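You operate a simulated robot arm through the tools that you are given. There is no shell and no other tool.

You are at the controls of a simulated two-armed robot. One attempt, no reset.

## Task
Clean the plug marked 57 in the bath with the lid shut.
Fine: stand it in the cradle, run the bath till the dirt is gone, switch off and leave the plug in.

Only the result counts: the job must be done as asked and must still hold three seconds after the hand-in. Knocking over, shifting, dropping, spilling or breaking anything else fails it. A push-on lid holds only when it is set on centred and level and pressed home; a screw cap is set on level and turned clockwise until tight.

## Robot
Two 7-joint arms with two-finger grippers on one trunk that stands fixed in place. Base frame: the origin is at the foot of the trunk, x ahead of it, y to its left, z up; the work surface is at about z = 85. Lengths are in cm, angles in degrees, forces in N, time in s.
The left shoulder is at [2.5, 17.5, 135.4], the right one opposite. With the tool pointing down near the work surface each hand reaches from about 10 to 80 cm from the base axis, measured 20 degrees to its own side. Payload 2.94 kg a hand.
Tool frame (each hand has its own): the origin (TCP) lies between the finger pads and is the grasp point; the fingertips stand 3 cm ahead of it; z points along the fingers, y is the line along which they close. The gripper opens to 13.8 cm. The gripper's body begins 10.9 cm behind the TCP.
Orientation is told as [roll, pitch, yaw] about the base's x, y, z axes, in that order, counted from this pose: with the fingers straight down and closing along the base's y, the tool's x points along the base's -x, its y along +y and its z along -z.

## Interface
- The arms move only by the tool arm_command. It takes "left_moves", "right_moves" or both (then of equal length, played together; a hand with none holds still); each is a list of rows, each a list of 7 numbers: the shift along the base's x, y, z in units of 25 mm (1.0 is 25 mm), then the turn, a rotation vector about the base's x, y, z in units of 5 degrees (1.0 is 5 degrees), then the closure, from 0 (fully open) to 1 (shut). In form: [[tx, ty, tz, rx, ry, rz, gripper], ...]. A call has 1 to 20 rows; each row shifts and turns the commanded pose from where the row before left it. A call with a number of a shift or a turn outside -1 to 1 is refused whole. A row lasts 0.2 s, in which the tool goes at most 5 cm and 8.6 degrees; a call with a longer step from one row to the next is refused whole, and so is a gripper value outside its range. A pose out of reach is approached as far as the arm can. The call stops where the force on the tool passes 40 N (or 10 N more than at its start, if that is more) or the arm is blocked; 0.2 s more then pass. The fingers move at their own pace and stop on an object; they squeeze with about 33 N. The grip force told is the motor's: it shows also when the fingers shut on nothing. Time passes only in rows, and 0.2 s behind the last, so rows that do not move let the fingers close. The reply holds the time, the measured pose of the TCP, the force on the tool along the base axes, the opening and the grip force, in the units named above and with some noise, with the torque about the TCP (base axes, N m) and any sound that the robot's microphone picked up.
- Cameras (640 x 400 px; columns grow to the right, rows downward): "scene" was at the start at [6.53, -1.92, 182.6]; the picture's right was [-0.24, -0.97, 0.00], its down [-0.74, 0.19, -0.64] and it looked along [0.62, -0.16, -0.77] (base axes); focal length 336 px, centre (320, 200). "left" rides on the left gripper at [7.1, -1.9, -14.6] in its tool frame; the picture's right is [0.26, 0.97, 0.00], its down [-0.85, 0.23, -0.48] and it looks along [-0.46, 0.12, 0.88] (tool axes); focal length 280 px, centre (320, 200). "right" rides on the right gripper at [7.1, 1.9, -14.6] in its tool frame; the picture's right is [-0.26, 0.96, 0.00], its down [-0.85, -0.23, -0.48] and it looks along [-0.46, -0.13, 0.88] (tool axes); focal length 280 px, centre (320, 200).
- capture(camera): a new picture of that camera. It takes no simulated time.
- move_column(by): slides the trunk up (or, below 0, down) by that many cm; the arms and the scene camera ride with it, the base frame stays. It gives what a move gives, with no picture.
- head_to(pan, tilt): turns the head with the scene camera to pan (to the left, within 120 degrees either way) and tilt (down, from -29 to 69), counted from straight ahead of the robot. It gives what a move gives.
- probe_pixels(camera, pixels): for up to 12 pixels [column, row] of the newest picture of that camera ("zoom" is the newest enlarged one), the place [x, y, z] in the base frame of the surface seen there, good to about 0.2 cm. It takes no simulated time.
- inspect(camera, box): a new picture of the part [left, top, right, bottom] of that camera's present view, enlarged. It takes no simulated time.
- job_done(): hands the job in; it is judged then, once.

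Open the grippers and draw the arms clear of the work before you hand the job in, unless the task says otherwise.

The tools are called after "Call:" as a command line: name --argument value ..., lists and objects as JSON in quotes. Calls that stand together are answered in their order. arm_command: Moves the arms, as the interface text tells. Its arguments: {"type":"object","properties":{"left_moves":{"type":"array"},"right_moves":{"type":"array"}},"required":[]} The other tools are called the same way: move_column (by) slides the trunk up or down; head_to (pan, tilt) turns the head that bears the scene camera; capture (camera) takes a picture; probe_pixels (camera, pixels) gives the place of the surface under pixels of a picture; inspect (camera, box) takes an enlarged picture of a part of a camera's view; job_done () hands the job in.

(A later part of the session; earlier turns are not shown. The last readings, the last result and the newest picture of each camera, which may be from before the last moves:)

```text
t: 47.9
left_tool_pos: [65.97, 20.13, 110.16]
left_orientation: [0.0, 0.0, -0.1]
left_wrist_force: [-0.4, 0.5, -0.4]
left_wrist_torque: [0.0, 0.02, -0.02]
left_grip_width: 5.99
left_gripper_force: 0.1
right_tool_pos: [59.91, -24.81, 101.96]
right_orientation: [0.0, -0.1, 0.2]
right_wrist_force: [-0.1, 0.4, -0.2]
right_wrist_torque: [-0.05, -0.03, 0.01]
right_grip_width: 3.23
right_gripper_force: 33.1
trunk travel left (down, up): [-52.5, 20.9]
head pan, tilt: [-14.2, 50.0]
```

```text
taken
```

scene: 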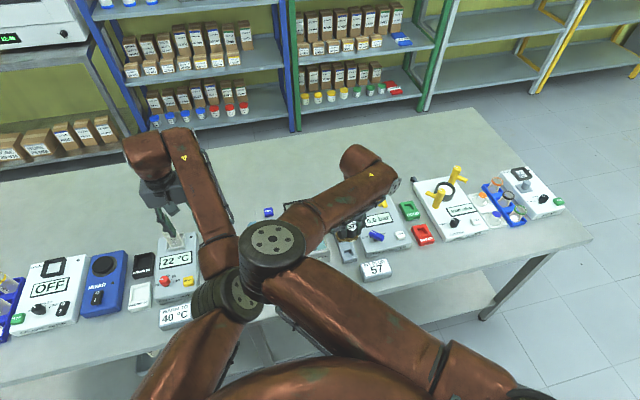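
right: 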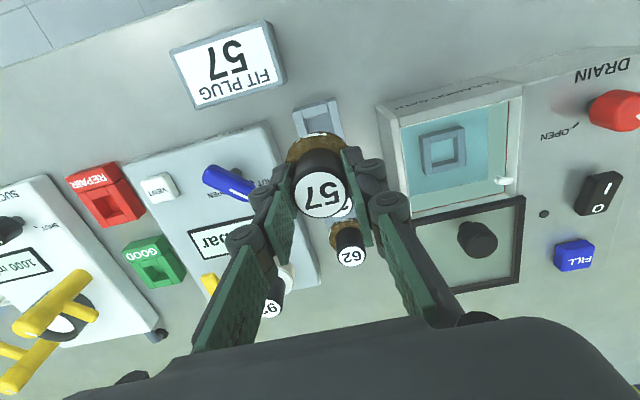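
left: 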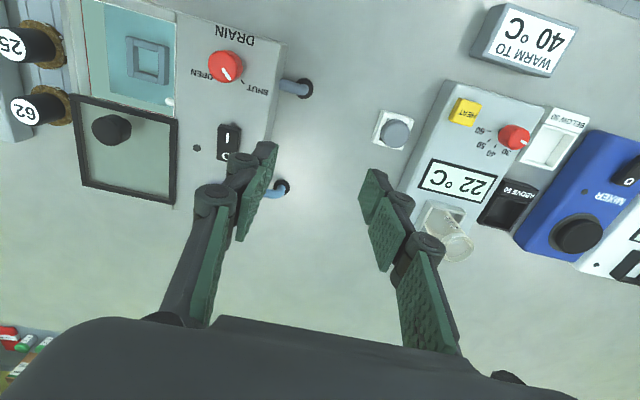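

The arms are clear. I carry the plug to above the cradle (65.4, -13.25).

Call:
arm_command --right_moves '[[0.06, 0.12, 0, 0, 0, 0, 1], [0.11, 0.23, 0, 0, 0, 0, 1], [0.11, 0.24, 0, 0, 0, 0, 1], [0.11, 0.24, 0, 0, 0, 0, 1], [0.11, 0.24, 0, 0, 0, 0, 1], [0.11, 0.24, 0, 0, 0, 0, 1], [0.11, 0.24, 0, 0, 0, 0, 1], [0.11, 0.24, 0, 0, 0, 0, 1], [0.11, 0.24, 0, 0, 0, 0, 1], [0.11, 0.24, 0, 0, 0, 0, 1], [0.11, 0.24, 0, 0, 0, 0, 1], [0.11, 0.24, 0, 0, 0, 0, 1], [0.11, 0.24, 0, 0, 0, 0, 1], [0.11, 0.24, 0, 0, 0, 0, 1], [0.11, 0.24, 0, 0, 0, 0, 1], [0.11, 0.24, 0, 0, 0, 0, 1], [0.11, 0.24, 0, 0, 0, 0, 1], [0.11, 0.24, 0, 0, 0, 0, 1], [0.11, 0.23, 0, 0, 0, 0, 1], [0.12, 0.2, 0, 0, 0, 0, 1]]'

Call:
capture --camera "right"

Call:
capture --camera "left"

Call:
capture --camera "scene"

```text
t: 52.1
left_tool_pos: [65.92, 20.14, 110.07]
left_orientation: [-0.1, 0.0, -0.3]
left_wrist_force: [0.0, 0.0, 0.0]
left_wrist_torque: [0.01, -0.01, 0.02]
left_grip_width: 6.0
left_gripper_force: 0.0
right_tool_pos: [65.42, -13.26, 101.92]
right_orientation: [0.1, -0.1, 0.1]
right_wrist_force: [0.5, 0.3, -0.5]
right_wrist_torque: [-0.01, 0.0, 0.02]
right_grip_width: 3.26
right_gripper_force: 32.6
trunk travel left (down, up): [-52.5, 20.9]
head pan, tilt: [-14.2, 50.0]
```

```text
taken
```

right: 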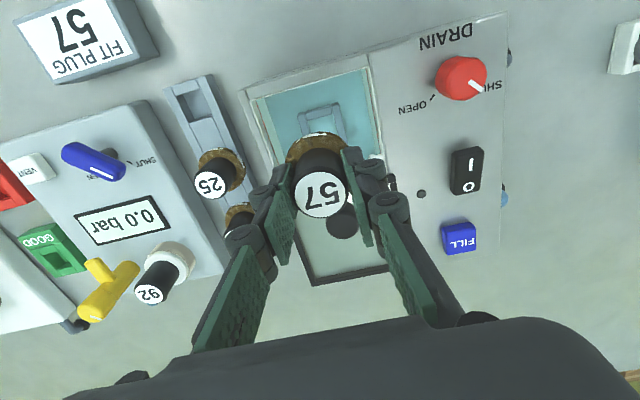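

```text
taken
```

left: 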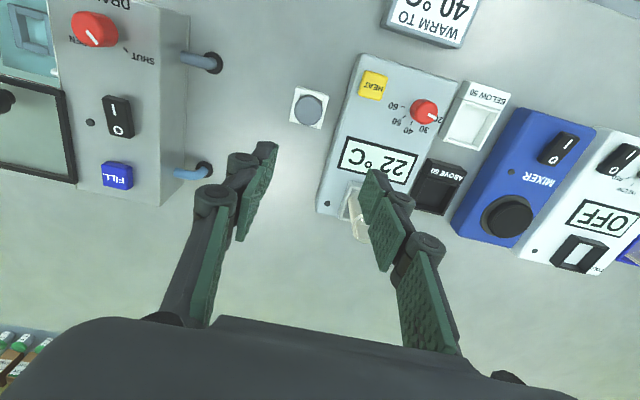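

```text
taken
```

scene: 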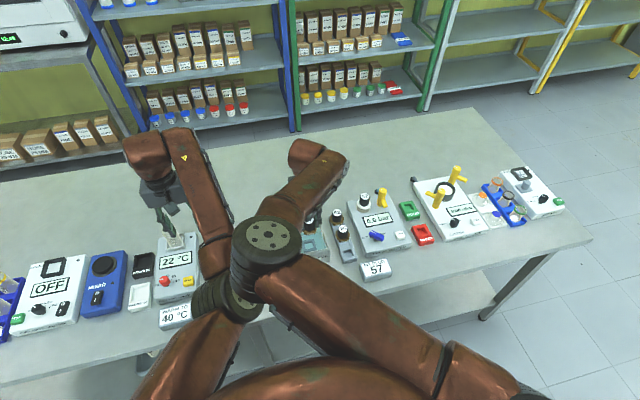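

Over the cradle now; its front bar shows at (320,115) behind the plug. I enlarge to check alignment.

Call:
inspect --camera "right" --box '[260, 60, 380, 220]'

Call:
inspect --camera "scene" --box '[290, 200, 370, 280]'

```text
2.50 times, centred on (320, 140) of right
```

zoom: 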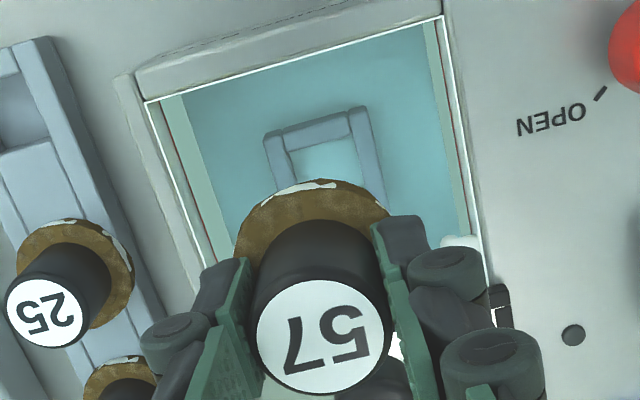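

```text
5.00 times, centred on (330, 240) of scene
```

zoom: 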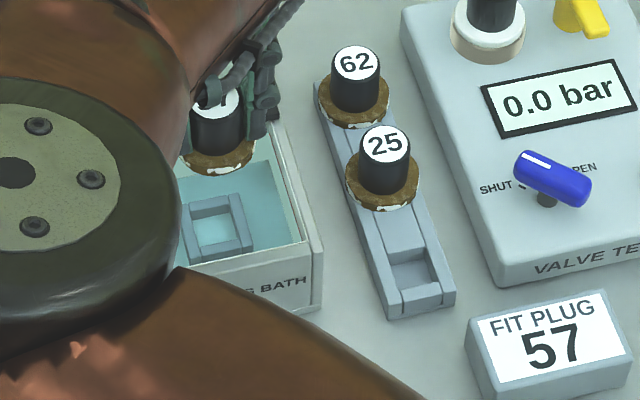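

The cradle's front edge centre seems slightly to the +y side of the plug's axis. I zoom further to measure it.

Call:
inspect --camera "right" --box '[290, 90, 350, 140]'

Call:
inspect --camera "scene" --box '[315, 215, 355, 260]'

```text
8.00 times, centred on (320, 115) of right
```

zoom: 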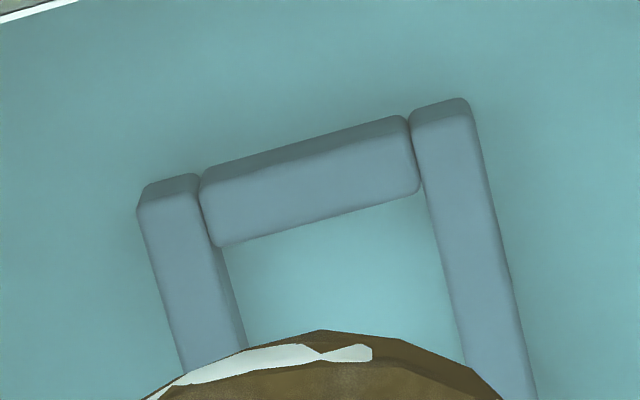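

```text
8.89 times, centred on (335, 238) of scene
```

zoom: 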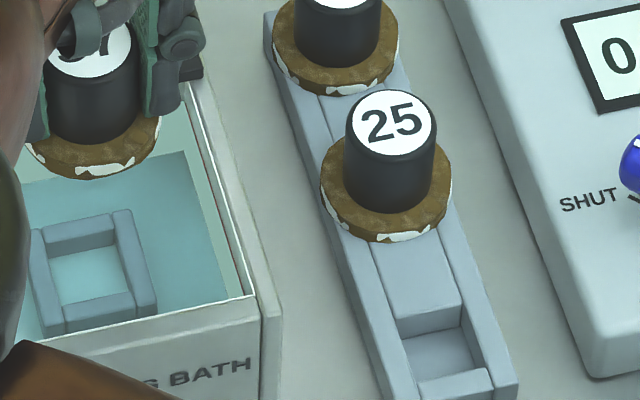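

The magnified view puts the cradle centre at about (65.5, -12.9), 0.35 cm to the +y of the plug axis. I shift that and lower the plug to just above the cradle.

Call:
arm_command --right_moves '[[0.02, 0.14, 0, 0, 0, 0, 1], [0, 0, -0.1, 0, 0, 0, 1], [0, 0, -0.15, 0, 0, 0, 1], [0, 0, -0.15, 0, 0, 0, 1], [0, 0, -0.15, 0, 0, 0, 1], [0, 0, -0.15, 0, 0, 0, 1], [0, 0, -0.15, 0, 0, 0, 1], [0, 0, -0.15, 0, 0, 0, 1], [0, 0, -0.15, 0, 0, 0, 1], [0, 0, -0.15, 0, 0, 0, 1], [0, 0, -0.15, 0, 0, 0, 1], [0, 0, -0.15, 0, 0, 0, 1], [0, 0, -0.15, 0, 0, 0, 1], [0, 0, -0.15, 0, 0, 0, 1], [0, 0, -0.15, 0, 0, 0, 1], [0, 0, -0.15, 0, 0, 0, 1], [0, 0, -0.15, 0, 0, 0, 1], [0, 0, -0.1, 0, 0, 0, 1]]'

Call:
capture --camera "right"

Call:
inspect --camera "scene" --box '[290, 200, 370, 280]'

```text
t: 55.9
left_tool_pos: [66.01, 20.02, 110.19]
left_orientation: [0.0, 0.0, -0.1]
left_wrist_force: [-0.2, 0.3, 0.4]
left_wrist_torque: [0.02, -0.03, 0.02]
left_grip_width: 5.99
left_gripper_force: 0.1
right_tool_pos: [65.51, -12.94, 95.64]
right_orientation: [0.0, 0.1, 0.1]
right_wrist_force: [0.5, -0.2, -0.4]
right_wrist_torque: [0.0, 0.01, 0.04]
right_grip_width: 3.25
right_gripper_force: 33.2
trunk travel left (down, up): [-52.5, 20.9]
head pan, tilt: [-14.2, 50.0]
```

```text
taken
```

right: 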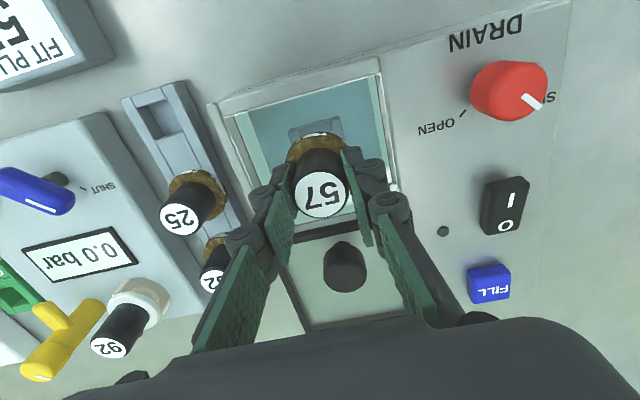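

```text
5.00 times, centred on (330, 240) of scene
```

zoom: 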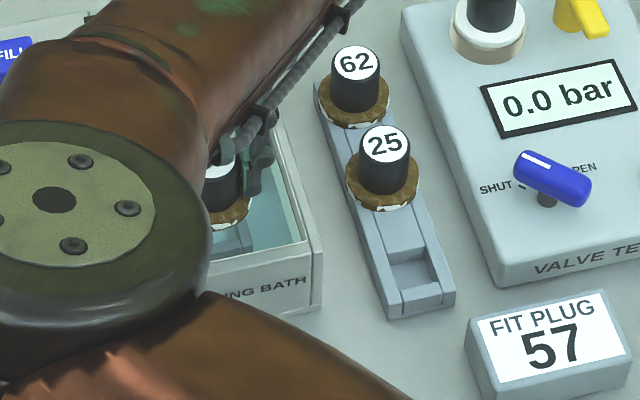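

I recheck the alignment of plug and cradle close up before going further down.

Call:
inspect --camera "right" --box '[280, 100, 360, 160]'

```text
6.67 times, centred on (320, 130) of right
```

zoom: 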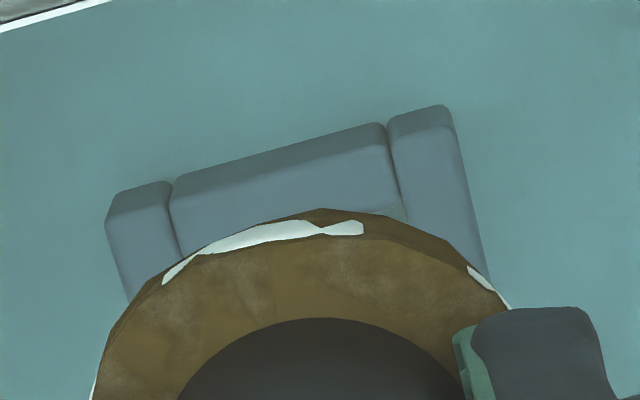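

Aligned to within 0.1 cm. I lower slowly into the water toward the cradle, watching for contact force.

Call:
arm_command --right_moves '[[0, 0.03, -0.06, 0, 0, 0, 1], [0, 0, -0.08, 0, 0, 0, 1], [0, 0, -0.08, 0, 0, 0, 1], [0, 0, -0.08, 0, 0, 0, 1], [0, 0, -0.08, 0, 0, 0, 1], [0, 0, -0.08, 0, 0, 0, 1], [0, 0, -0.08, 0, 0, 0, 1], [0, 0, -0.08, 0, 0, 0, 1], [0, 0, -0.08, 0, 0, 0, 1]]'

Call:
inspect --camera "right" --box '[260, 80, 380, 220]'

```text
t: 57.9
left_tool_pos: [65.87, 19.99, 110.14]
left_orientation: [-0.1, 0.0, -0.1]
left_wrist_force: [-0.7, 1.2, 0.3]
left_wrist_torque: [0.02, -0.01, 0.01]
left_grip_width: 6.0
left_gripper_force: 0.0
right_tool_pos: [65.56, -12.98, 93.97]
right_orientation: [0.0, -0.1, 0.2]
right_wrist_force: [-0.5, 0.5, -0.8]
right_wrist_torque: [0.01, 0.02, 0.01]
right_grip_width: 3.22
right_gripper_force: 33.2
trunk travel left (down, up): [-52.5, 20.9]
head pan, tilt: [-14.2, 50.0]
```

```text
2.86 times, centred on (320, 150) of right
```

zoom: 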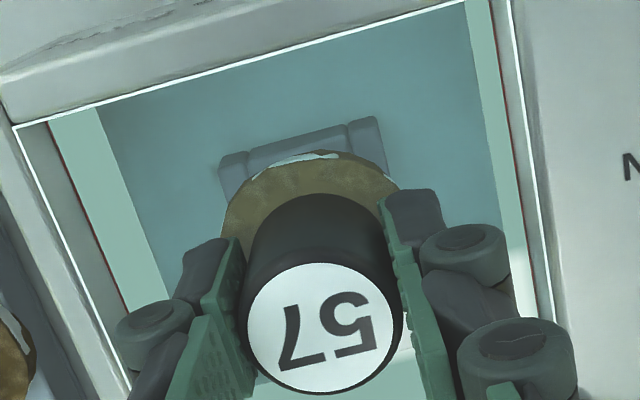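

No contact yet at z 93.97. I continue down in small steps.

Call:
arm_command --right_moves '[[0, 0, -0.06, 0, 0, 0, 1], [0, 0, -0.06, 0, 0, 0, 1], [0, 0, -0.06, 0, 0, 0, 1], [0, 0, -0.06, 0, 0, 0, 1], [0, 0, -0.06, 0, 0, 0, 1]]'

Call:
inspect --camera "right" --box '[260, 80, 380, 220]'

```text
t: 59.1
left_tool_pos: [66.02, 20.06, 110.16]
left_orientation: [0.0, -0.1, -0.2]
left_wrist_force: [0.2, -0.3, 0.3]
left_wrist_torque: [-0.01, -0.03, 0.01]
left_grip_width: 5.99
left_gripper_force: 0.0
right_tool_pos: [65.53, -12.9, 93.2]
right_orientation: [-0.1, -0.1, 0.1]
right_wrist_force: [-0.4, 0.2, -0.4]
right_wrist_torque: [-0.01, 0.03, -0.01]
right_grip_width: 3.27
right_gripper_force: 33.0
trunk travel left (down, up): [-52.5, 20.9]
head pan, tilt: [-14.2, 50.0]
```

```text
2.86 times, centred on (320, 150) of right
```

zoom: 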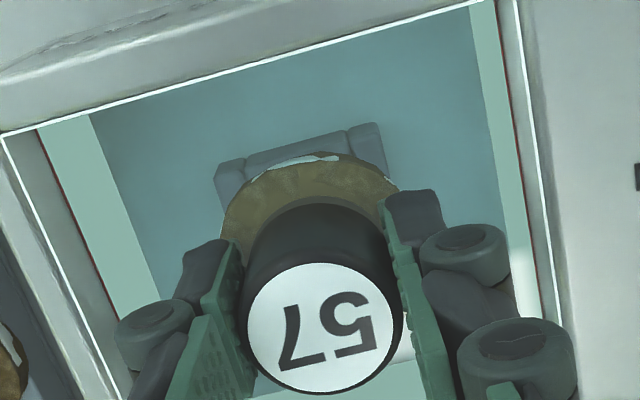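

Still free at z 93.2, so the stem seems to be entering the cradle. I go on down.

Call:
arm_command --right_moves '[[0, 0, -0.06, 0, 0, 0, 1], [0, 0, -0.06, 0, 0, 0, 1], [0, 0, -0.06, 0, 0, 0, 1], [0, 0, -0.06, 0, 0, 0, 1]]'

Call:
inspect --camera "right" --box '[260, 80, 380, 220]'

```text
t: 60.1
left_tool_pos: [66.02, 20.02, 110.04]
left_orientation: [0.1, 0.1, -0.2]
left_wrist_force: [0.0, 0.6, 0.4]
left_wrist_torque: [0.0, -0.01, 0.0]
left_grip_width: 5.99
left_gripper_force: 0.1
right_tool_pos: [65.51, -12.91, 92.51]
right_orientation: [0.0, 0.0, 0.1]
right_wrist_force: [-0.2, 0.5, 0.5]
right_wrist_torque: [0.01, -0.01, 0.05]
right_grip_width: 3.22
right_gripper_force: 33.1
trunk travel left (down, up): [-52.5, 20.9]
head pan, tilt: [-14.2, 50.0]
```

```text
2.86 times, centred on (320, 150) of right
```

zoom: 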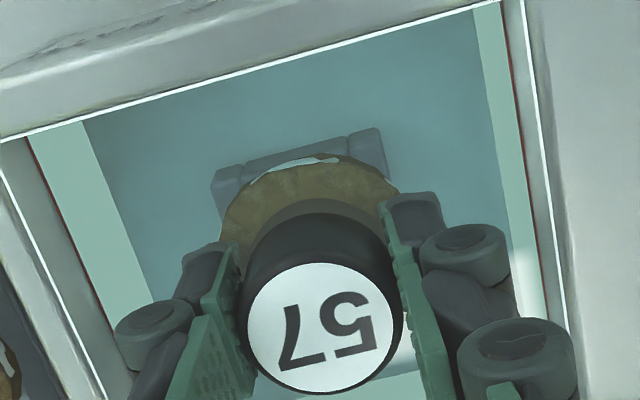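

Still no contact at z 92.5. Smaller steps now.

Call:
arm_command --right_moves '[[0, 0, -0.04, 0, 0, 0, 1], [0, 0, -0.04, 0, 0, 0, 1], [0, 0, -0.04, 0, 0, 0, 1]]'

Call:
arm_command --right_moves '[[0, 0, -0.04, 0, 0, 0, 1], [0, 0, -0.04, 0, 0, 0, 1], [0, 0, -0.04, 0, 0, 0, 1]]'

Call:
inspect --camera "right" --box '[260, 80, 380, 220]'

```text
t: 60.9
left_tool_pos: [65.87, 20.04, 110.17]
left_orientation: [0.0, 0.0, -0.2]
left_wrist_force: [-0.7, -0.2, 0.4]
left_wrist_torque: [0.01, -0.04, 0.0]
left_grip_width: 6.0
left_gripper_force: 0.1
right_tool_pos: [65.52, -12.88, 92.25]
right_orientation: [0.0, 0.0, 0.1]
right_wrist_force: [-0.2, -0.9, -0.8]
right_wrist_torque: [0.02, -0.06, 0.01]
right_grip_width: 3.23
right_gripper_force: 32.6
trunk travel left (down, up): [-52.5, 20.9]
head pan, tilt: [-14.2, 50.0]
```

```text
t: 61.7
left_tool_pos: [66.0, 20.03, 110.14]
left_orientation: [0.0, 0.0, -0.3]
left_wrist_force: [0.6, 0.6, -0.2]
left_wrist_torque: [0.0, -0.01, -0.02]
left_grip_width: 6.01
left_gripper_force: 0.1
right_tool_pos: [65.61, -12.79, 91.99]
right_orientation: [0.0, 0.1, 0.1]
right_wrist_force: [0.5, -0.6, -0.7]
right_wrist_torque: [0.0, -0.03, -0.01]
right_grip_width: 3.26
right_gripper_force: 32.9
trunk travel left (down, up): [-52.5, 20.9]
head pan, tilt: [-14.2, 50.0]
```

```text
2.86 times, centred on (320, 150) of right
```

zoom: 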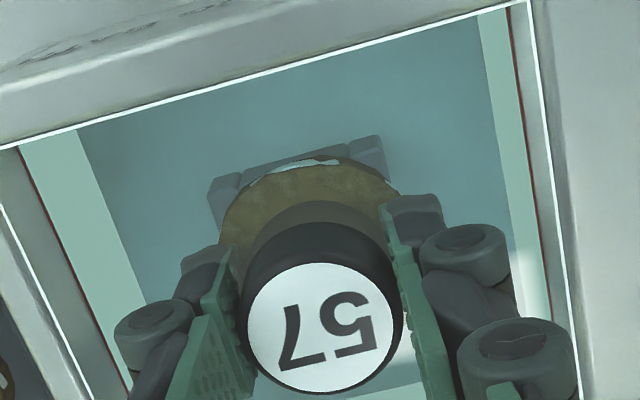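

Continue down in millimetre steps until contact.

Call:
arm_command --right_moves '[[0, 0, -0.04, 0, 0, 0, 1], [0, 0, -0.04, 0, 0, 0, 1]]'

Call:
arm_command --right_moves '[[0, 0, -0.04, 0, 0, 0, 1], [0, 0, -0.04, 0, 0, 0, 1]]'

Call:
arm_command --right_moves '[[0, 0, -0.04, 0, 0, 0, 1], [0, 0, -0.04, 0, 0, 0, 1]]'

```text
t: 62.3
left_tool_pos: [65.96, 20.0, 110.07]
left_orientation: [0.0, 0.0, -0.1]
left_wrist_force: [-0.2, 0.7, 0.7]
left_wrist_torque: [0.01, 0.01, 0.03]
left_grip_width: 6.0
left_gripper_force: 0.1
right_tool_pos: [65.49, -13.0, 91.78]
right_orientation: [0.0, 0.0, 0.1]
right_wrist_force: [0.1, -0.3, -0.8]
right_wrist_torque: [0.01, 0.0, -0.01]
right_grip_width: 3.23
right_gripper_force: 33.3
trunk travel left (down, up): [-52.5, 20.9]
head pan, tilt: [-14.2, 50.0]
```

```text
t: 62.9
left_tool_pos: [65.92, 20.15, 110.31]
left_orientation: [0.1, 0.0, -0.2]
left_wrist_force: [0.6, -0.1, 1.1]
left_wrist_torque: [0.0, -0.04, 0.01]
left_grip_width: 5.99
left_gripper_force: 0.2
right_tool_pos: [65.47, -12.93, 91.64]
right_orientation: [0.0, 0.0, 0.1]
right_wrist_force: [0.9, 0.1, -0.4]
right_wrist_torque: [0.01, -0.02, -0.01]
right_grip_width: 3.24
right_gripper_force: 33.1
trunk travel left (down, up): [-52.5, 20.9]
head pan, tilt: [-14.2, 50.0]
```

```text
t: 63.5
left_tool_pos: [65.95, 20.02, 110.26]
left_orientation: [-0.1, 0.0, -0.2]
left_wrist_force: [0.2, 0.1, -0.3]
left_wrist_torque: [0.01, 0.0, 0.03]
left_grip_width: 6.01
left_gripper_force: 0.1
right_tool_pos: [65.53, -12.99, 91.55]
right_orientation: [-0.1, -0.1, 0.1]
right_wrist_force: [-2.3, -0.3, 7.4]
right_wrist_torque: [0.01, 0.11, -0.01]
right_grip_width: 3.22
right_gripper_force: 32.9
trunk travel left (down, up): [-52.5, 20.9]
head pan, tilt: [-14.2, 50.0]
```

Contact: 7 N upward at z 91.55. I look whether the flange rests on the cradle.

Call:
inspect --camera "right" --box '[260, 80, 380, 220]'

Call:
inspect --camera "scene" --box '[300, 210, 350, 270]'

Call:
inspect --camera "right" --box '[290, 120, 350, 165]'

```text
2.86 times, centred on (320, 150) of right
```

zoom: 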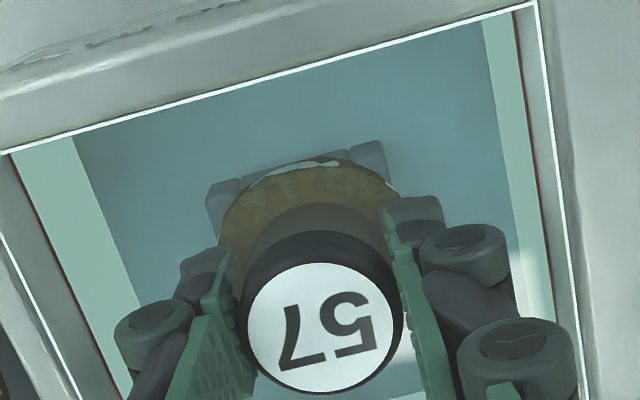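

```text
6.67 times, centred on (325, 240) of scene
```

zoom: 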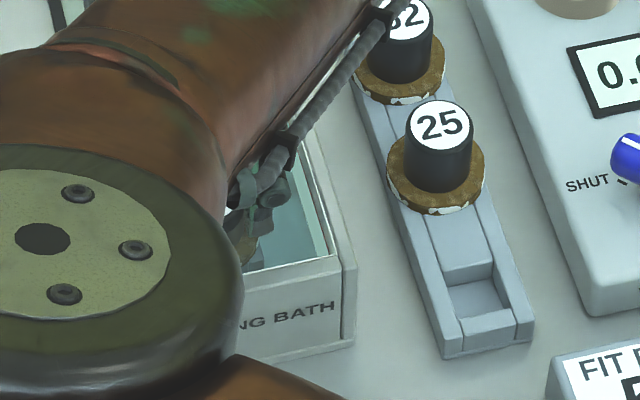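

```text
8.89 times, centred on (320, 142) of right
```

zoom: 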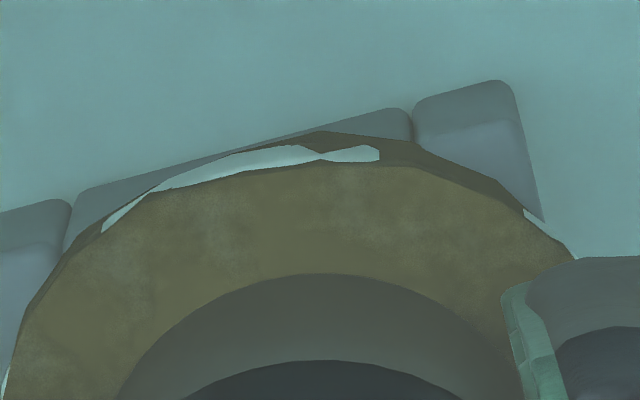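

The flange appears to sit on the cradle bars. I probe the label height, then open the fingers to 5 cm.

Call:
probe_pixels --camera "right" --pixels '[[320, 192], [310, 195], [332, 192], [320, 205], [320, 182]]'

Call:
arm_command --right_moves '[[0, 0, 0.02, 0, 0, 0, 1], [0, 0, 0, 0, 0, 0, 0.7], [0, 0, 0, 0, 0, 0, 0.638], [0, 0, 0, 0, 0, 0, 0.638], [0, 0, 0, 0, 0, 0, 0.638]]'

Call:
inspect --camera "right" --box '[260, 80, 380, 220]'

```text
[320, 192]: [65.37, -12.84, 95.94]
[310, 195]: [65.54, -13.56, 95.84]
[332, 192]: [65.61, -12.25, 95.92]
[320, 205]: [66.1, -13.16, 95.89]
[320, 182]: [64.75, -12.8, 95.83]
```

```text
t: 64.7
left_tool_pos: [65.95, 20.02, 110.04]
left_orientation: [0.0, 0.0, -0.1]
left_wrist_force: [-0.4, -0.2, -0.1]
left_wrist_torque: [0.04, 0.0, 0.0]
left_grip_width: 5.99
left_gripper_force: 0.1
right_tool_pos: [65.51, -12.82, 91.47]
right_orientation: [-0.1, 0.0, 0.1]
right_wrist_force: [0.5, 0.2, -0.1]
right_wrist_torque: [-0.03, -0.01, 0.01]
right_grip_width: 4.99
right_gripper_force: 0.1
trunk travel left (down, up): [-52.5, 20.9]
head pan, tilt: [-14.2, 50.0]
```

```text
2.86 times, centred on (320, 150) of right
```

zoom: 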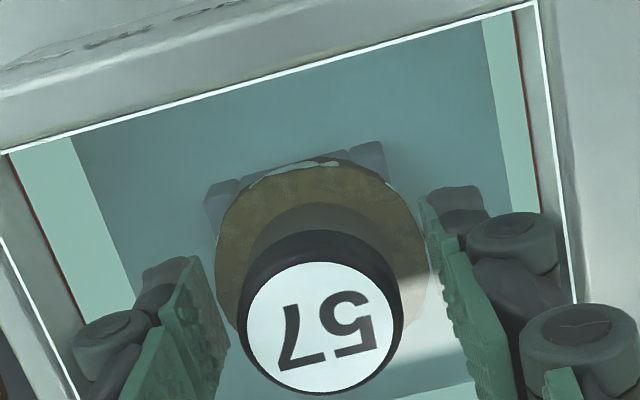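

Released; the plug stands still in the cradle. I raise the right hand straight up.

Call:
arm_command --right_moves '[[0, 0, 0.2, 0, 0, 0, 0.638], [0, 0, 0.4, 0, 0, 0, 0.638], [0, 0, 0.6, 0, 0, 0, 0.638], [0, 0, 0.7, 0, 0, 0, 0.638], [0, 0, 0.7, 0, 0, 0, 0.638], [0, 0, 0.7, 0, 0, 0, 0.638], [0, 0, 0.7, 0, 0, 0, 0.638]]'

Call:
capture --camera "right"

Call:
capture --camera "scene"

```text
t: 66.3
left_tool_pos: [65.96, 20.16, 110.1]
left_orientation: [0.1, 0.0, -0.3]
left_wrist_force: [-0.2, 0.0, 0.5]
left_wrist_torque: [0.0, -0.01, 0.03]
left_grip_width: 5.99
left_gripper_force: 0.1
right_tool_pos: [65.43, -12.89, 101.36]
right_orientation: [0.0, 0.0, 0.1]
right_wrist_force: [0.0, 0.4, -0.2]
right_wrist_torque: [0.0, 0.0, -0.01]
right_grip_width: 4.99
right_gripper_force: 0.2
trunk travel left (down, up): [-52.5, 20.9]
head pan, tilt: [-14.2, 50.0]
```

```text
taken
```

right: 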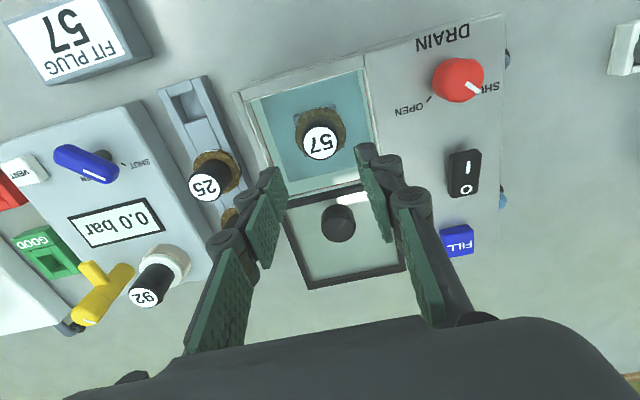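

```text
taken
```

scene: 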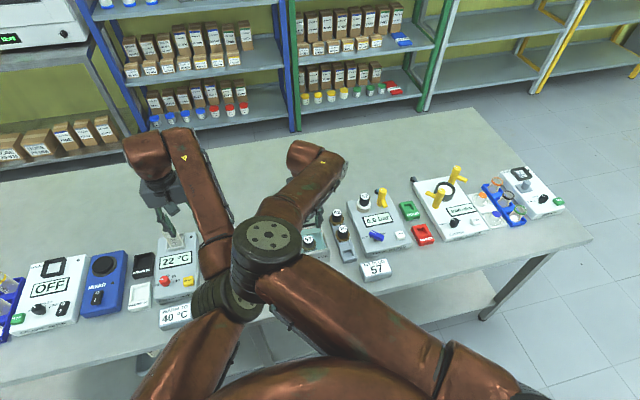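

The plug stands in the cradle at (322,140). I enlarge it and probe the label height to check seating and lid clearance.

Call:
inspect --camera "right" --box '[260, 80, 400, 200]'

Call:
probe_pixels --camera "right" --pixels '[[310, 143], [332, 143], [321, 133], [321, 152], [321, 143], [340, 213], [300, 190], [300, 200], [400, 262], [312, 287], [330, 230], [362, 185]]'

```text
3.33 times, centred on (330, 140) of right
```

zoom: 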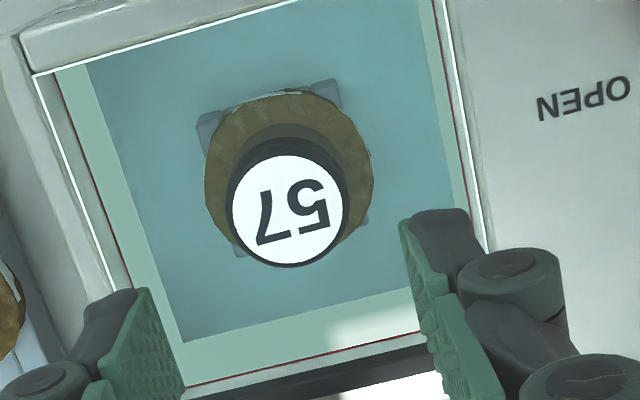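

```text
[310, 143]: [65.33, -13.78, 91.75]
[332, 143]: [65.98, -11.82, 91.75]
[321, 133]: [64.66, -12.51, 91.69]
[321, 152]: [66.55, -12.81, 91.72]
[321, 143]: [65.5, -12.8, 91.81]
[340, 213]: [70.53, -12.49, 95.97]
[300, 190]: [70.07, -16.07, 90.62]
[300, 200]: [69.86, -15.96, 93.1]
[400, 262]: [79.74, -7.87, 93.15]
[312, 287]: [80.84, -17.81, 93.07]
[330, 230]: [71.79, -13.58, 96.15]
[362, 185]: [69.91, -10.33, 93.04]
```

The label is level at z 91.75 and the plug stands upright at (65.5, -12.8), below the lid's plane. Next I take the right hand above the lid knob (≈(71.5, -13)) to slide the lid shut.

Call:
arm_command --right_moves '[[0.4, 0, 0, 0, 0, 0, 0.565], [0.4, 0, 0, 0, 0, 0, 0.565], [0.4, 0, 0, 0, 0, 0, 0.565], [0.4, 0, 0, 0, 0, 0, 0.565], [0.4, 0, 0, 0, 0, 0, 0.565], [0.4, 0, 0, 0, 0, 0, 0.565]]'

Call:
capture --camera "right"

Call:
inspect --camera "right" --box '[240, 70, 400, 250]'

```text
t: 67.7
left_tool_pos: [65.95, 20.11, 110.04]
left_orientation: [0.1, 0.2, -0.2]
left_wrist_force: [-0.4, -0.1, -0.3]
left_wrist_torque: [0.0, 0.02, -0.01]
left_grip_width: 5.99
left_gripper_force: 0.1
right_tool_pos: [71.56, -12.98, 101.45]
right_orientation: [0.0, 0.0, 0.0]
right_wrist_force: [-0.3, -0.2, 0.5]
right_wrist_torque: [0.02, 0.02, 0.0]
right_grip_width: 6.01
right_gripper_force: 0.0
trunk travel left (down, up): [-52.5, 20.9]
head pan, tilt: [-14.2, 50.0]
```

```text
taken
```

right: 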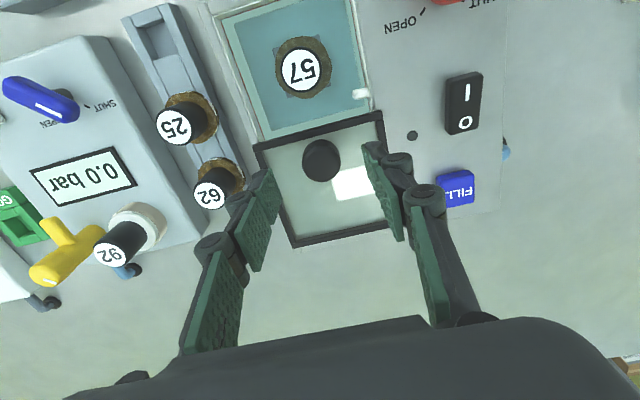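

```text
2.22 times, centred on (320, 160) of right
```

zoom: 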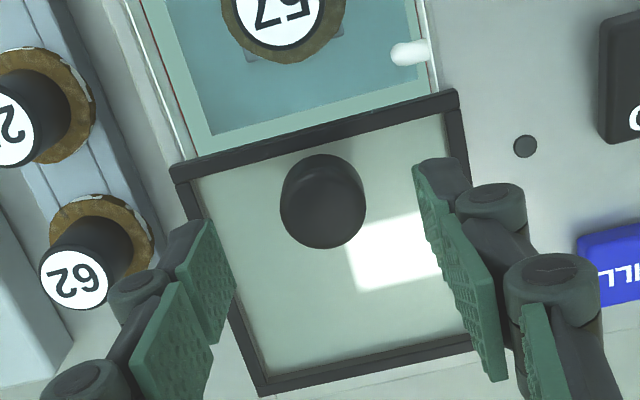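

The knob is about 0.35 cm ahead of the grip centre. I shift and lower the fingers around it.

Call:
arm_command --right_moves '[[0.13, 0, -0.3, 0, 0, 0, 0.565], [0, 0, -0.4, 0, 0, 0, 0.565], [0, 0, -0.4, 0, 0, 0, 0.565], [0, 0, -0.4, 0, 0, 0, 0.565], [0, 0, -0.28, 0, 0, 0, 0.565]]'

Call:
capture --camera "right"

Call:
inspect --camera "right" --box '[240, 70, 400, 250]'

```text
t: 68.9
left_tool_pos: [66.02, 20.09, 110.01]
left_orientation: [0.0, 0.0, -0.1]
left_wrist_force: [0.4, 0.6, -0.1]
left_wrist_torque: [-0.02, 0.0, 0.01]
left_grip_width: 5.99
left_gripper_force: 0.1
right_tool_pos: [71.78, -12.92, 97.04]
right_orientation: [0.0, 0.0, 0.1]
right_wrist_force: [0.0, -0.4, 0.6]
right_wrist_torque: [0.01, -0.02, 0.0]
right_grip_width: 5.98
right_gripper_force: 0.0
trunk travel left (down, up): [-52.5, 20.9]
head pan, tilt: [-14.2, 50.0]
```

```text
taken
```

right: 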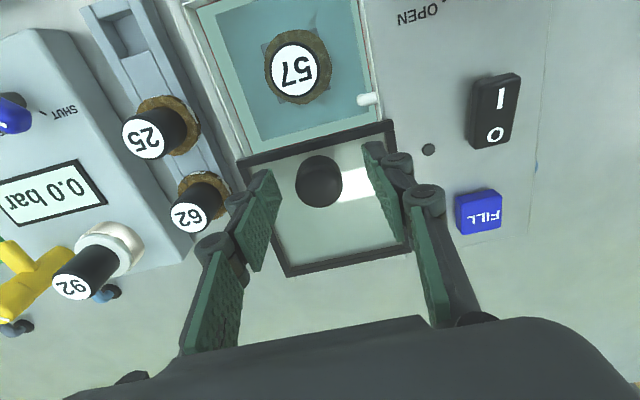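

```text
2.22 times, centred on (320, 160) of right
```

zoom: 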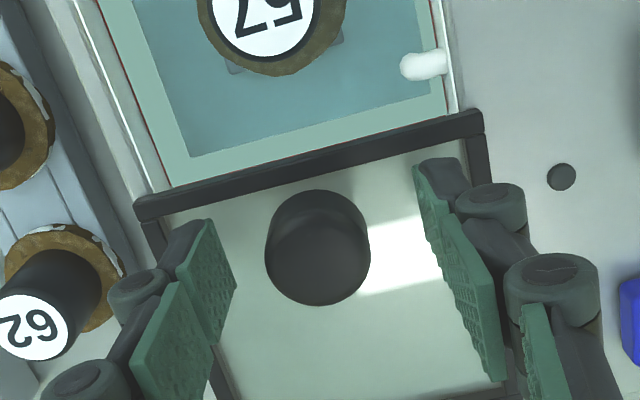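

The knob is centred between the fingers. I close on it.

Call:
arm_command --right_moves '[[0, -0.03, 0, 0, 0, 0, 0.75], [0, 0, 0, 0, 0, 0, 0.85], [0, 0, 0, 0, 0, 0, 1], [0, 0, 0, 0, 0, 0, 1], [0, 0, 0, 0, 0, 0, 1]]'

```text
t: 70.1
left_tool_pos: [65.89, 20.02, 110.1]
left_orientation: [0.0, 0.0, -0.1]
left_wrist_force: [-0.3, 0.2, 0.6]
left_wrist_torque: [0.01, -0.04, -0.01]
left_grip_width: 6.0
left_gripper_force: 0.0
right_tool_pos: [71.76, -13.07, 97.02]
right_orientation: [0.0, 0.0, 0.1]
right_wrist_force: [-0.9, 0.4, -1.1]
right_wrist_torque: [0.01, -0.02, 0.06]
right_grip_width: 2.89
right_gripper_force: 45.2
trunk travel left (down, up): [-52.5, 20.9]
head pan, tilt: [-14.2, 50.0]
```

Gripped without side force. I slide the lid toward shut (-x), first 9 cm.

Call:
arm_command --right_moves '[[-0.15, 0, 0, 0, 0, 0, 1], [-0.25, 0, 0, 0, 0, 0, 1], [-0.25, 0, 0, 0, 0, 0, 1], [-0.25, 0, 0, 0, 0, 0, 1], [-0.25, 0, 0, 0, 0, 0, 1], [-0.25, 0, 0, 0, 0, 0, 1], [-0.25, 0, 0, 0, 0, 0, 1], [-0.25, 0, 0, 0, 0, 0, 1], [-0.25, 0, 0, 0, 0, 0, 1], [-0.25, 0, 0, 0, 0, 0, 1], [-0.25, 0, 0, 0, 0, 0, 1], [-0.25, 0, 0, 0, 0, 0, 1], [-0.25, 0, 0, 0, 0, 0, 1], [-0.25, 0, 0, 0, 0, 0, 1], [-0.2, 0, 0, 0, 0, 0, 1]]'

Call:
capture --camera "right"

Call:
inspect --camera "right" --box '[240, 70, 400, 250]'

```text
t: 73.3
left_tool_pos: [66.01, 20.07, 110.22]
left_orientation: [0.0, 0.1, -0.2]
left_wrist_force: [-0.7, -0.6, -0.4]
left_wrist_torque: [0.02, 0.0, 0.02]
left_grip_width: 6.01
left_gripper_force: 0.0
right_tool_pos: [63.0, -13.05, 96.87]
right_orientation: [0.0, 0.0, 0.2]
right_wrist_force: [-0.9, -0.3, 0.1]
right_wrist_torque: [-0.06, -0.06, -0.07]
right_grip_width: 2.86
right_gripper_force: 45.1
trunk travel left (down, up): [-52.5, 20.9]
head pan, tilt: [-14.2, 50.0]
```

```text
taken
```

right: 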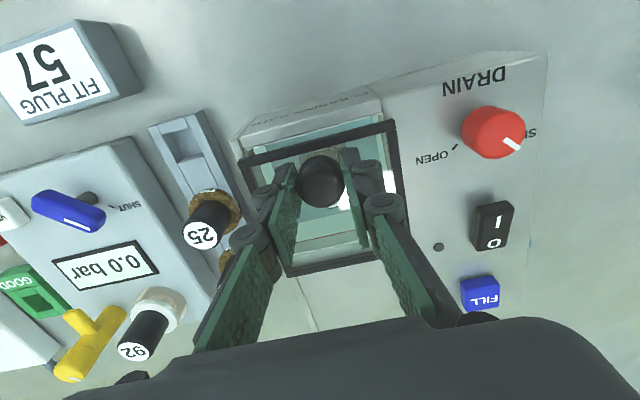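

```text
2.22 times, centred on (320, 160) of right
```

zoom: 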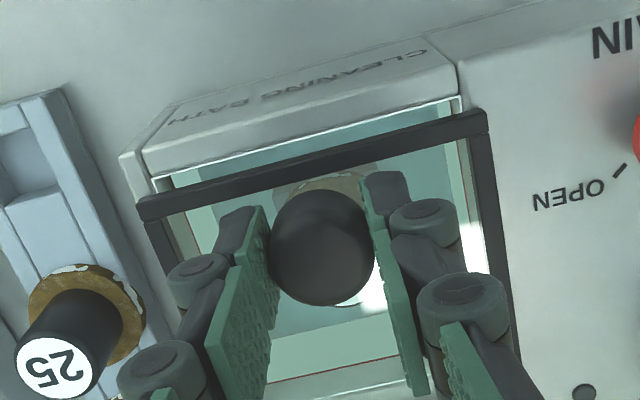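

About 1.2 cm remains open. I slide the rest in small steps until the stop.

Call:
arm_command --right_moves '[[-0.1, 0, 0, 0, 0, 0, 1], [-0.1, 0, 0, 0, 0, 0, 1], [-0.1, 0, 0, 0, 0, 0, 1], [-0.08, 0, 0, 0, 0, 0, 1]]'

Call:
inspect --camera "right" --box '[240, 70, 400, 250]'

```text
t: 74.3
left_tool_pos: [65.8, 20.13, 110.21]
left_orientation: [0.0, -0.1, -0.2]
left_wrist_force: [-0.1, -1.3, -0.1]
left_wrist_torque: [0.01, 0.0, 0.01]
left_grip_width: 5.98
left_gripper_force: 0.1
right_tool_pos: [61.94, -12.99, 96.95]
right_orientation: [0.0, 0.1, 0.1]
right_wrist_force: [0.7, -1.1, 1.0]
right_wrist_torque: [-0.03, -0.12, -0.09]
right_grip_width: 2.86
right_gripper_force: 44.7
trunk travel left (down, up): [-52.5, 20.9]
head pan, tilt: [-14.2, 50.0]
```

```text
2.22 times, centred on (320, 160) of right
```

zoom: 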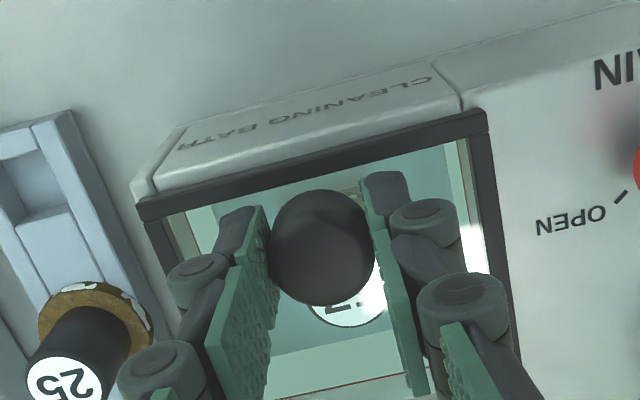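

The front gap is nearly gone, still no stop force. A few more millimetres.

Call:
arm_command --right_moves '[[-0.05, 0, 0, 0, 0, 0, 1], [-0.05, 0, 0, 0, 0, 0, 1]]'

Call:
arm_command --right_moves '[[-0.05, 0, 0, 0, 0, 0, 1], [-0.05, 0, 0, 0, 0, 0, 1]]'

Call:
inspect --camera "right" --box '[240, 70, 400, 250]'

```text
t: 74.9
left_tool_pos: [65.96, 20.0, 110.11]
left_orientation: [0.0, 0.1, -0.2]
left_wrist_force: [0.0, -1.2, -1.0]
left_wrist_torque: [-0.01, 0.02, -0.01]
left_grip_width: 6.01
left_gripper_force: 0.1
right_tool_pos: [61.82, -12.98, 97.0]
right_orientation: [-0.1, 0.0, 0.2]
right_wrist_force: [3.6, 0.4, -0.2]
right_wrist_torque: [0.0, 0.2, -0.03]
right_grip_width: 2.88
right_gripper_force: 45.0
trunk travel left (down, up): [-52.5, 20.9]
head pan, tilt: [-14.2, 50.0]
```

```text
t: 75.5
left_tool_pos: [66.02, 20.08, 109.97]
left_orientation: [0.0, 0.1, -0.2]
left_wrist_force: [-0.7, 0.6, 0.1]
left_wrist_torque: [0.0, -0.03, -0.01]
left_grip_width: 6.01
left_gripper_force: 0.1
right_tool_pos: [61.75, -12.96, 97.06]
right_orientation: [0.0, -0.2, 0.1]
right_wrist_force: [12.1, 1.2, -1.1]
right_wrist_torque: [0.01, -0.69, 0.02]
right_grip_width: 2.87
right_gripper_force: 44.9
trunk travel left (down, up): [-52.5, 20.9]
head pan, tilt: [-14.2, 50.0]
```

```text
2.22 times, centred on (320, 160) of right
```

zoom: 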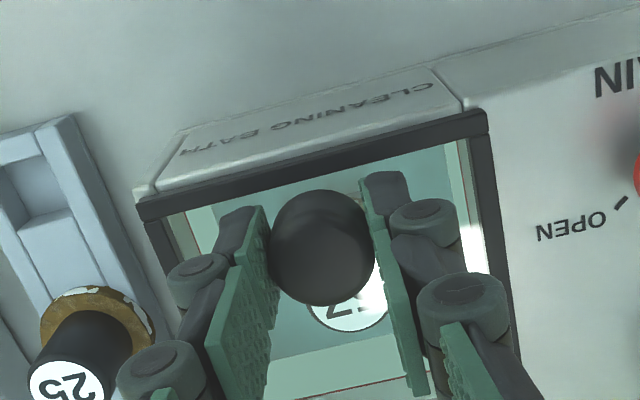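

A firm stop at 12 N: the lid is shut. I relax, open the fingers, and rise off the knob.

Call:
arm_command --right_moves '[[0.04, 0, 0, 0, 0, 0, 1], [0.02, 0, 0, 0, 0, 0, 0.8], [0, 0, 0, 0, 0, 0, 0.565], [0, 0, 0, 0, 0, 0, 0.565], [0, 0, 0.4, 0, 0, 0, 0.565], [0, 0, 0.7, 0, 0, 0, 0.565], [0, 0, 0.7, 0, 0, 0, 0.565]]'

Call:
capture --camera "right"

Call:
inspect --camera "right" --box '[230, 60, 410, 260]'

```text
t: 77.1
left_tool_pos: [65.96, 20.03, 110.14]
left_orientation: [-0.1, 0.0, -0.2]
left_wrist_force: [0.3, 0.4, -0.5]
left_wrist_torque: [0.0, 0.0, 0.01]
left_grip_width: 6.01
left_gripper_force: 0.1
right_tool_pos: [61.62, -12.93, 101.59]
right_orientation: [0.0, -0.1, 0.0]
right_wrist_force: [0.0, -0.3, 0.4]
right_wrist_torque: [-0.02, -0.05, 0.0]
right_grip_width: 5.99
right_gripper_force: 0.1
trunk travel left (down, up): [-52.5, 20.9]
head pan, tilt: [-14.2, 50.0]
```

```text
taken
```

right: 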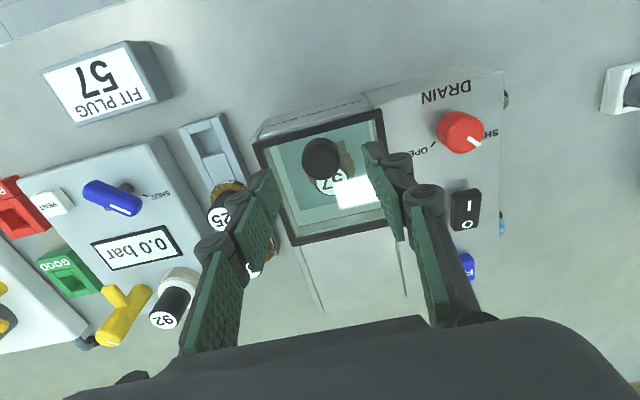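

```text
2.00 times, centred on (320, 160) of right
```

zoom: 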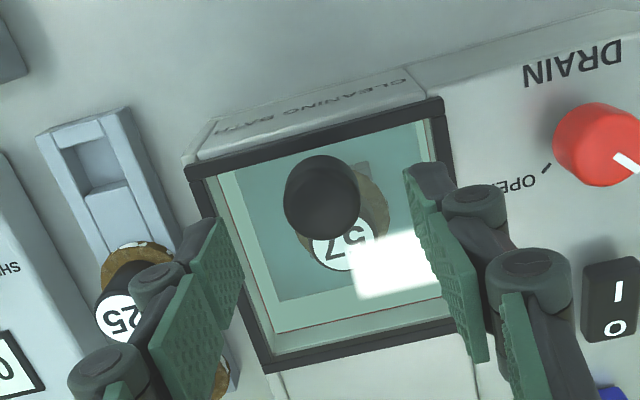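

The lid is shut with the plug upright beneath. I probe the rocker switch's two halves and the lid's front edge.

Call:
inspect --camera "right" --box '[430, 170, 500, 290]'

Call:
inspect --camera "left" --box '[60, 60, 160, 200]'

Call:
probe_pixels --camera "right" --pixels '[[468, 192], [468, 200], [468, 207], [468, 215], [467, 224], [467, 230], [456, 200], [479, 200], [255, 146], [380, 112], [290, 243], [398, 218]]'

```text
3.33 times, centred on (465, 230) of right
```

zoom: 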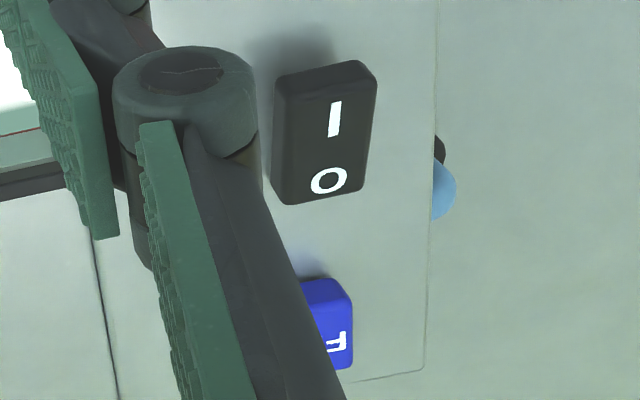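

```text
2.86 times, centred on (110, 130) of left
```

zoom: 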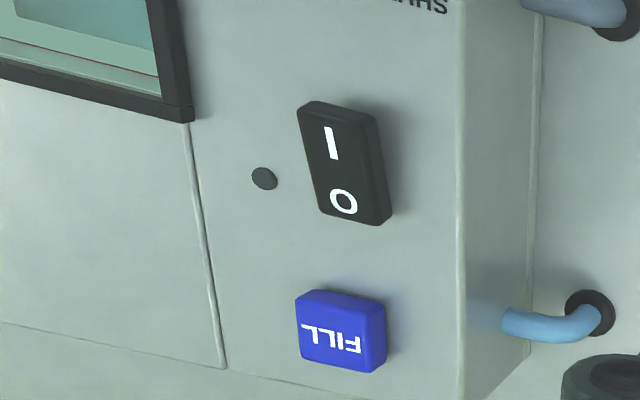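

```text
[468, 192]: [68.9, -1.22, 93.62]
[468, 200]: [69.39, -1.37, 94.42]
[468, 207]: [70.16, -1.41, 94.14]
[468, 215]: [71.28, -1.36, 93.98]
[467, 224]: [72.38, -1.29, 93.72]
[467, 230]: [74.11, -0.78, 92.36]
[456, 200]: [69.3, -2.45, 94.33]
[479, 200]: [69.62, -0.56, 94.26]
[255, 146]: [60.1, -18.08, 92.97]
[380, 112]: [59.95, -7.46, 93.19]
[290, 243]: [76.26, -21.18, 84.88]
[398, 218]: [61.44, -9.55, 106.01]
```

The I end of the rocker (x≈69.2) is raised at z 94.4 and the O end (x≈72.4) down at 93.7, so the bath is off; the lid front edge is back at x≈60. I withdraw the right hand up and to the right first.

Call:
arm_command --right_moves '[[0, 0, 0.8, 0, 0, 0, 0.565], [0, -0.3, 0.8, 0, 0, 0, 0.565], [0, -0.8, 0.8, 0, 0, 0, 0.565], [-0.1, -0.9, 0.3, 0, 0, 0, 0.565], [-0.1, -0.9, 0, 0, 0, 0, 0.565], [-0.1, -0.9, 0, 0, 0, 0, 0.565], [-0.1, -0.9, 0, 0, 0, 0, 0.565], [-0.1, -0.9, 0, 0, 0, 0, 0.565], [-0.1, -0.9, 0, 0, 0, 0, 0.565], [-0.1, -0.9, 0, 0, 0, 0, 0.565], [-0.1, -0.9, 0, 0, 0, 0, 0.565], [-0.1, -0.9, 0, 0, 0, 0, 0.565], [-0.1, -0.9, 0, 0, 0, 0, 0.565], [-0.1, -0.9, 0, 0, 0, 0, 0.565]]'

Call:
capture --camera "scene"

```text
t: 80.1
left_tool_pos: [65.99, 20.05, 110.18]
left_orientation: [0.0, 0.0, -0.3]
left_wrist_force: [-0.5, -1.1, 1.1]
left_wrist_torque: [0.03, 0.02, 0.01]
left_grip_width: 5.96
left_gripper_force: 0.1
right_tool_pos: [58.82, -40.66, 108.17]
right_orientation: [0.0, 0.0, 0.1]
right_wrist_force: [0.3, -0.1, -0.1]
right_wrist_torque: [0.04, 0.02, 0.01]
right_grip_width: 5.96
right_gripper_force: 0.1
trunk travel left (down, up): [-52.5, 20.9]
head pan, tilt: [-14.2, 50.0]
```

```text
taken
```

scene: 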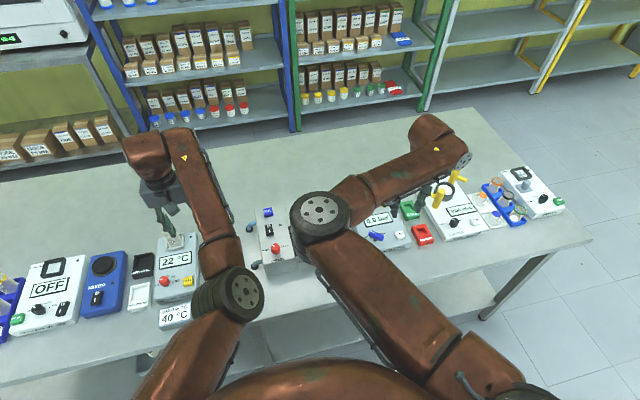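

Right arm is away. Now the left hand, fingers closed, moves to above the switch's I end.

Call:
arm_command --left_moves '[[0.1, -0.8, 0, 0, 0, 0, 1], [0.1, -0.8, 0, 0, 0, 0, 1], [0.1, -0.8, -0.2, 0, 0, 0, 1], [0.1, -0.8, -0.3, 0, 0, 0, 1], [0.1, -0.8, -0.3, 0, 0, 0, 1], [0.1, -0.8, -0.3, 0, 0, 0, 1], [0.1, -0.8, -0.3, 0, 0, 0, 1], [0.1, -0.8, -0.3, 0, 0, 0, 1], [0.1, -0.8, -0.3, 0, 0, 0, 1], [0.1, -0.8, -0.3, 0, 0, 0, 1], [0, -0.55, -0.3, 0, 0, 0.05, 1]]'

Call:
capture --camera "left"

Call:
capture --camera "scene"

```text
t: 82.5
left_tool_pos: [68.42, -1.48, 103.66]
left_orientation: [0.0, 0.0, 0.1]
left_wrist_force: [-0.7, 0.3, 0.2]
left_wrist_torque: [0.01, 0.0, 0.0]
left_grip_width: 0.0
left_gripper_force: 27.8
right_tool_pos: [58.84, -40.58, 108.26]
right_orientation: [0.0, 0.0, 0.1]
right_wrist_force: [-0.3, 1.1, -0.3]
right_wrist_torque: [0.02, 0.01, 0.01]
right_grip_width: 6.0
right_gripper_force: 0.0
trunk travel left (down, up): [-52.5, 20.9]
head pan, tilt: [-14.2, 50.0]
```

```text
taken
```

left: 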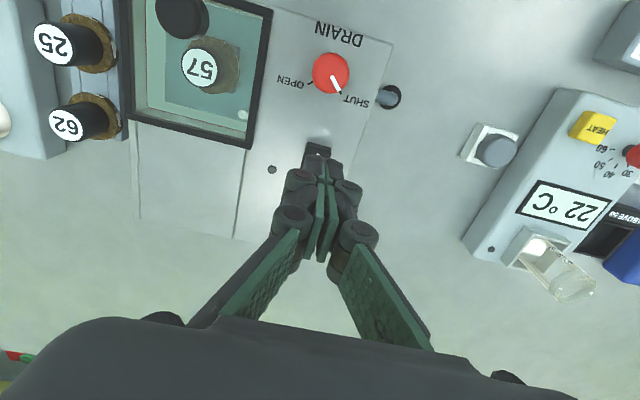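

```text
taken
```

scene: 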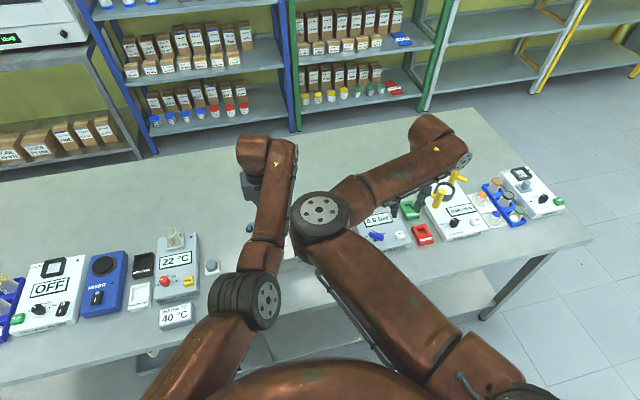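

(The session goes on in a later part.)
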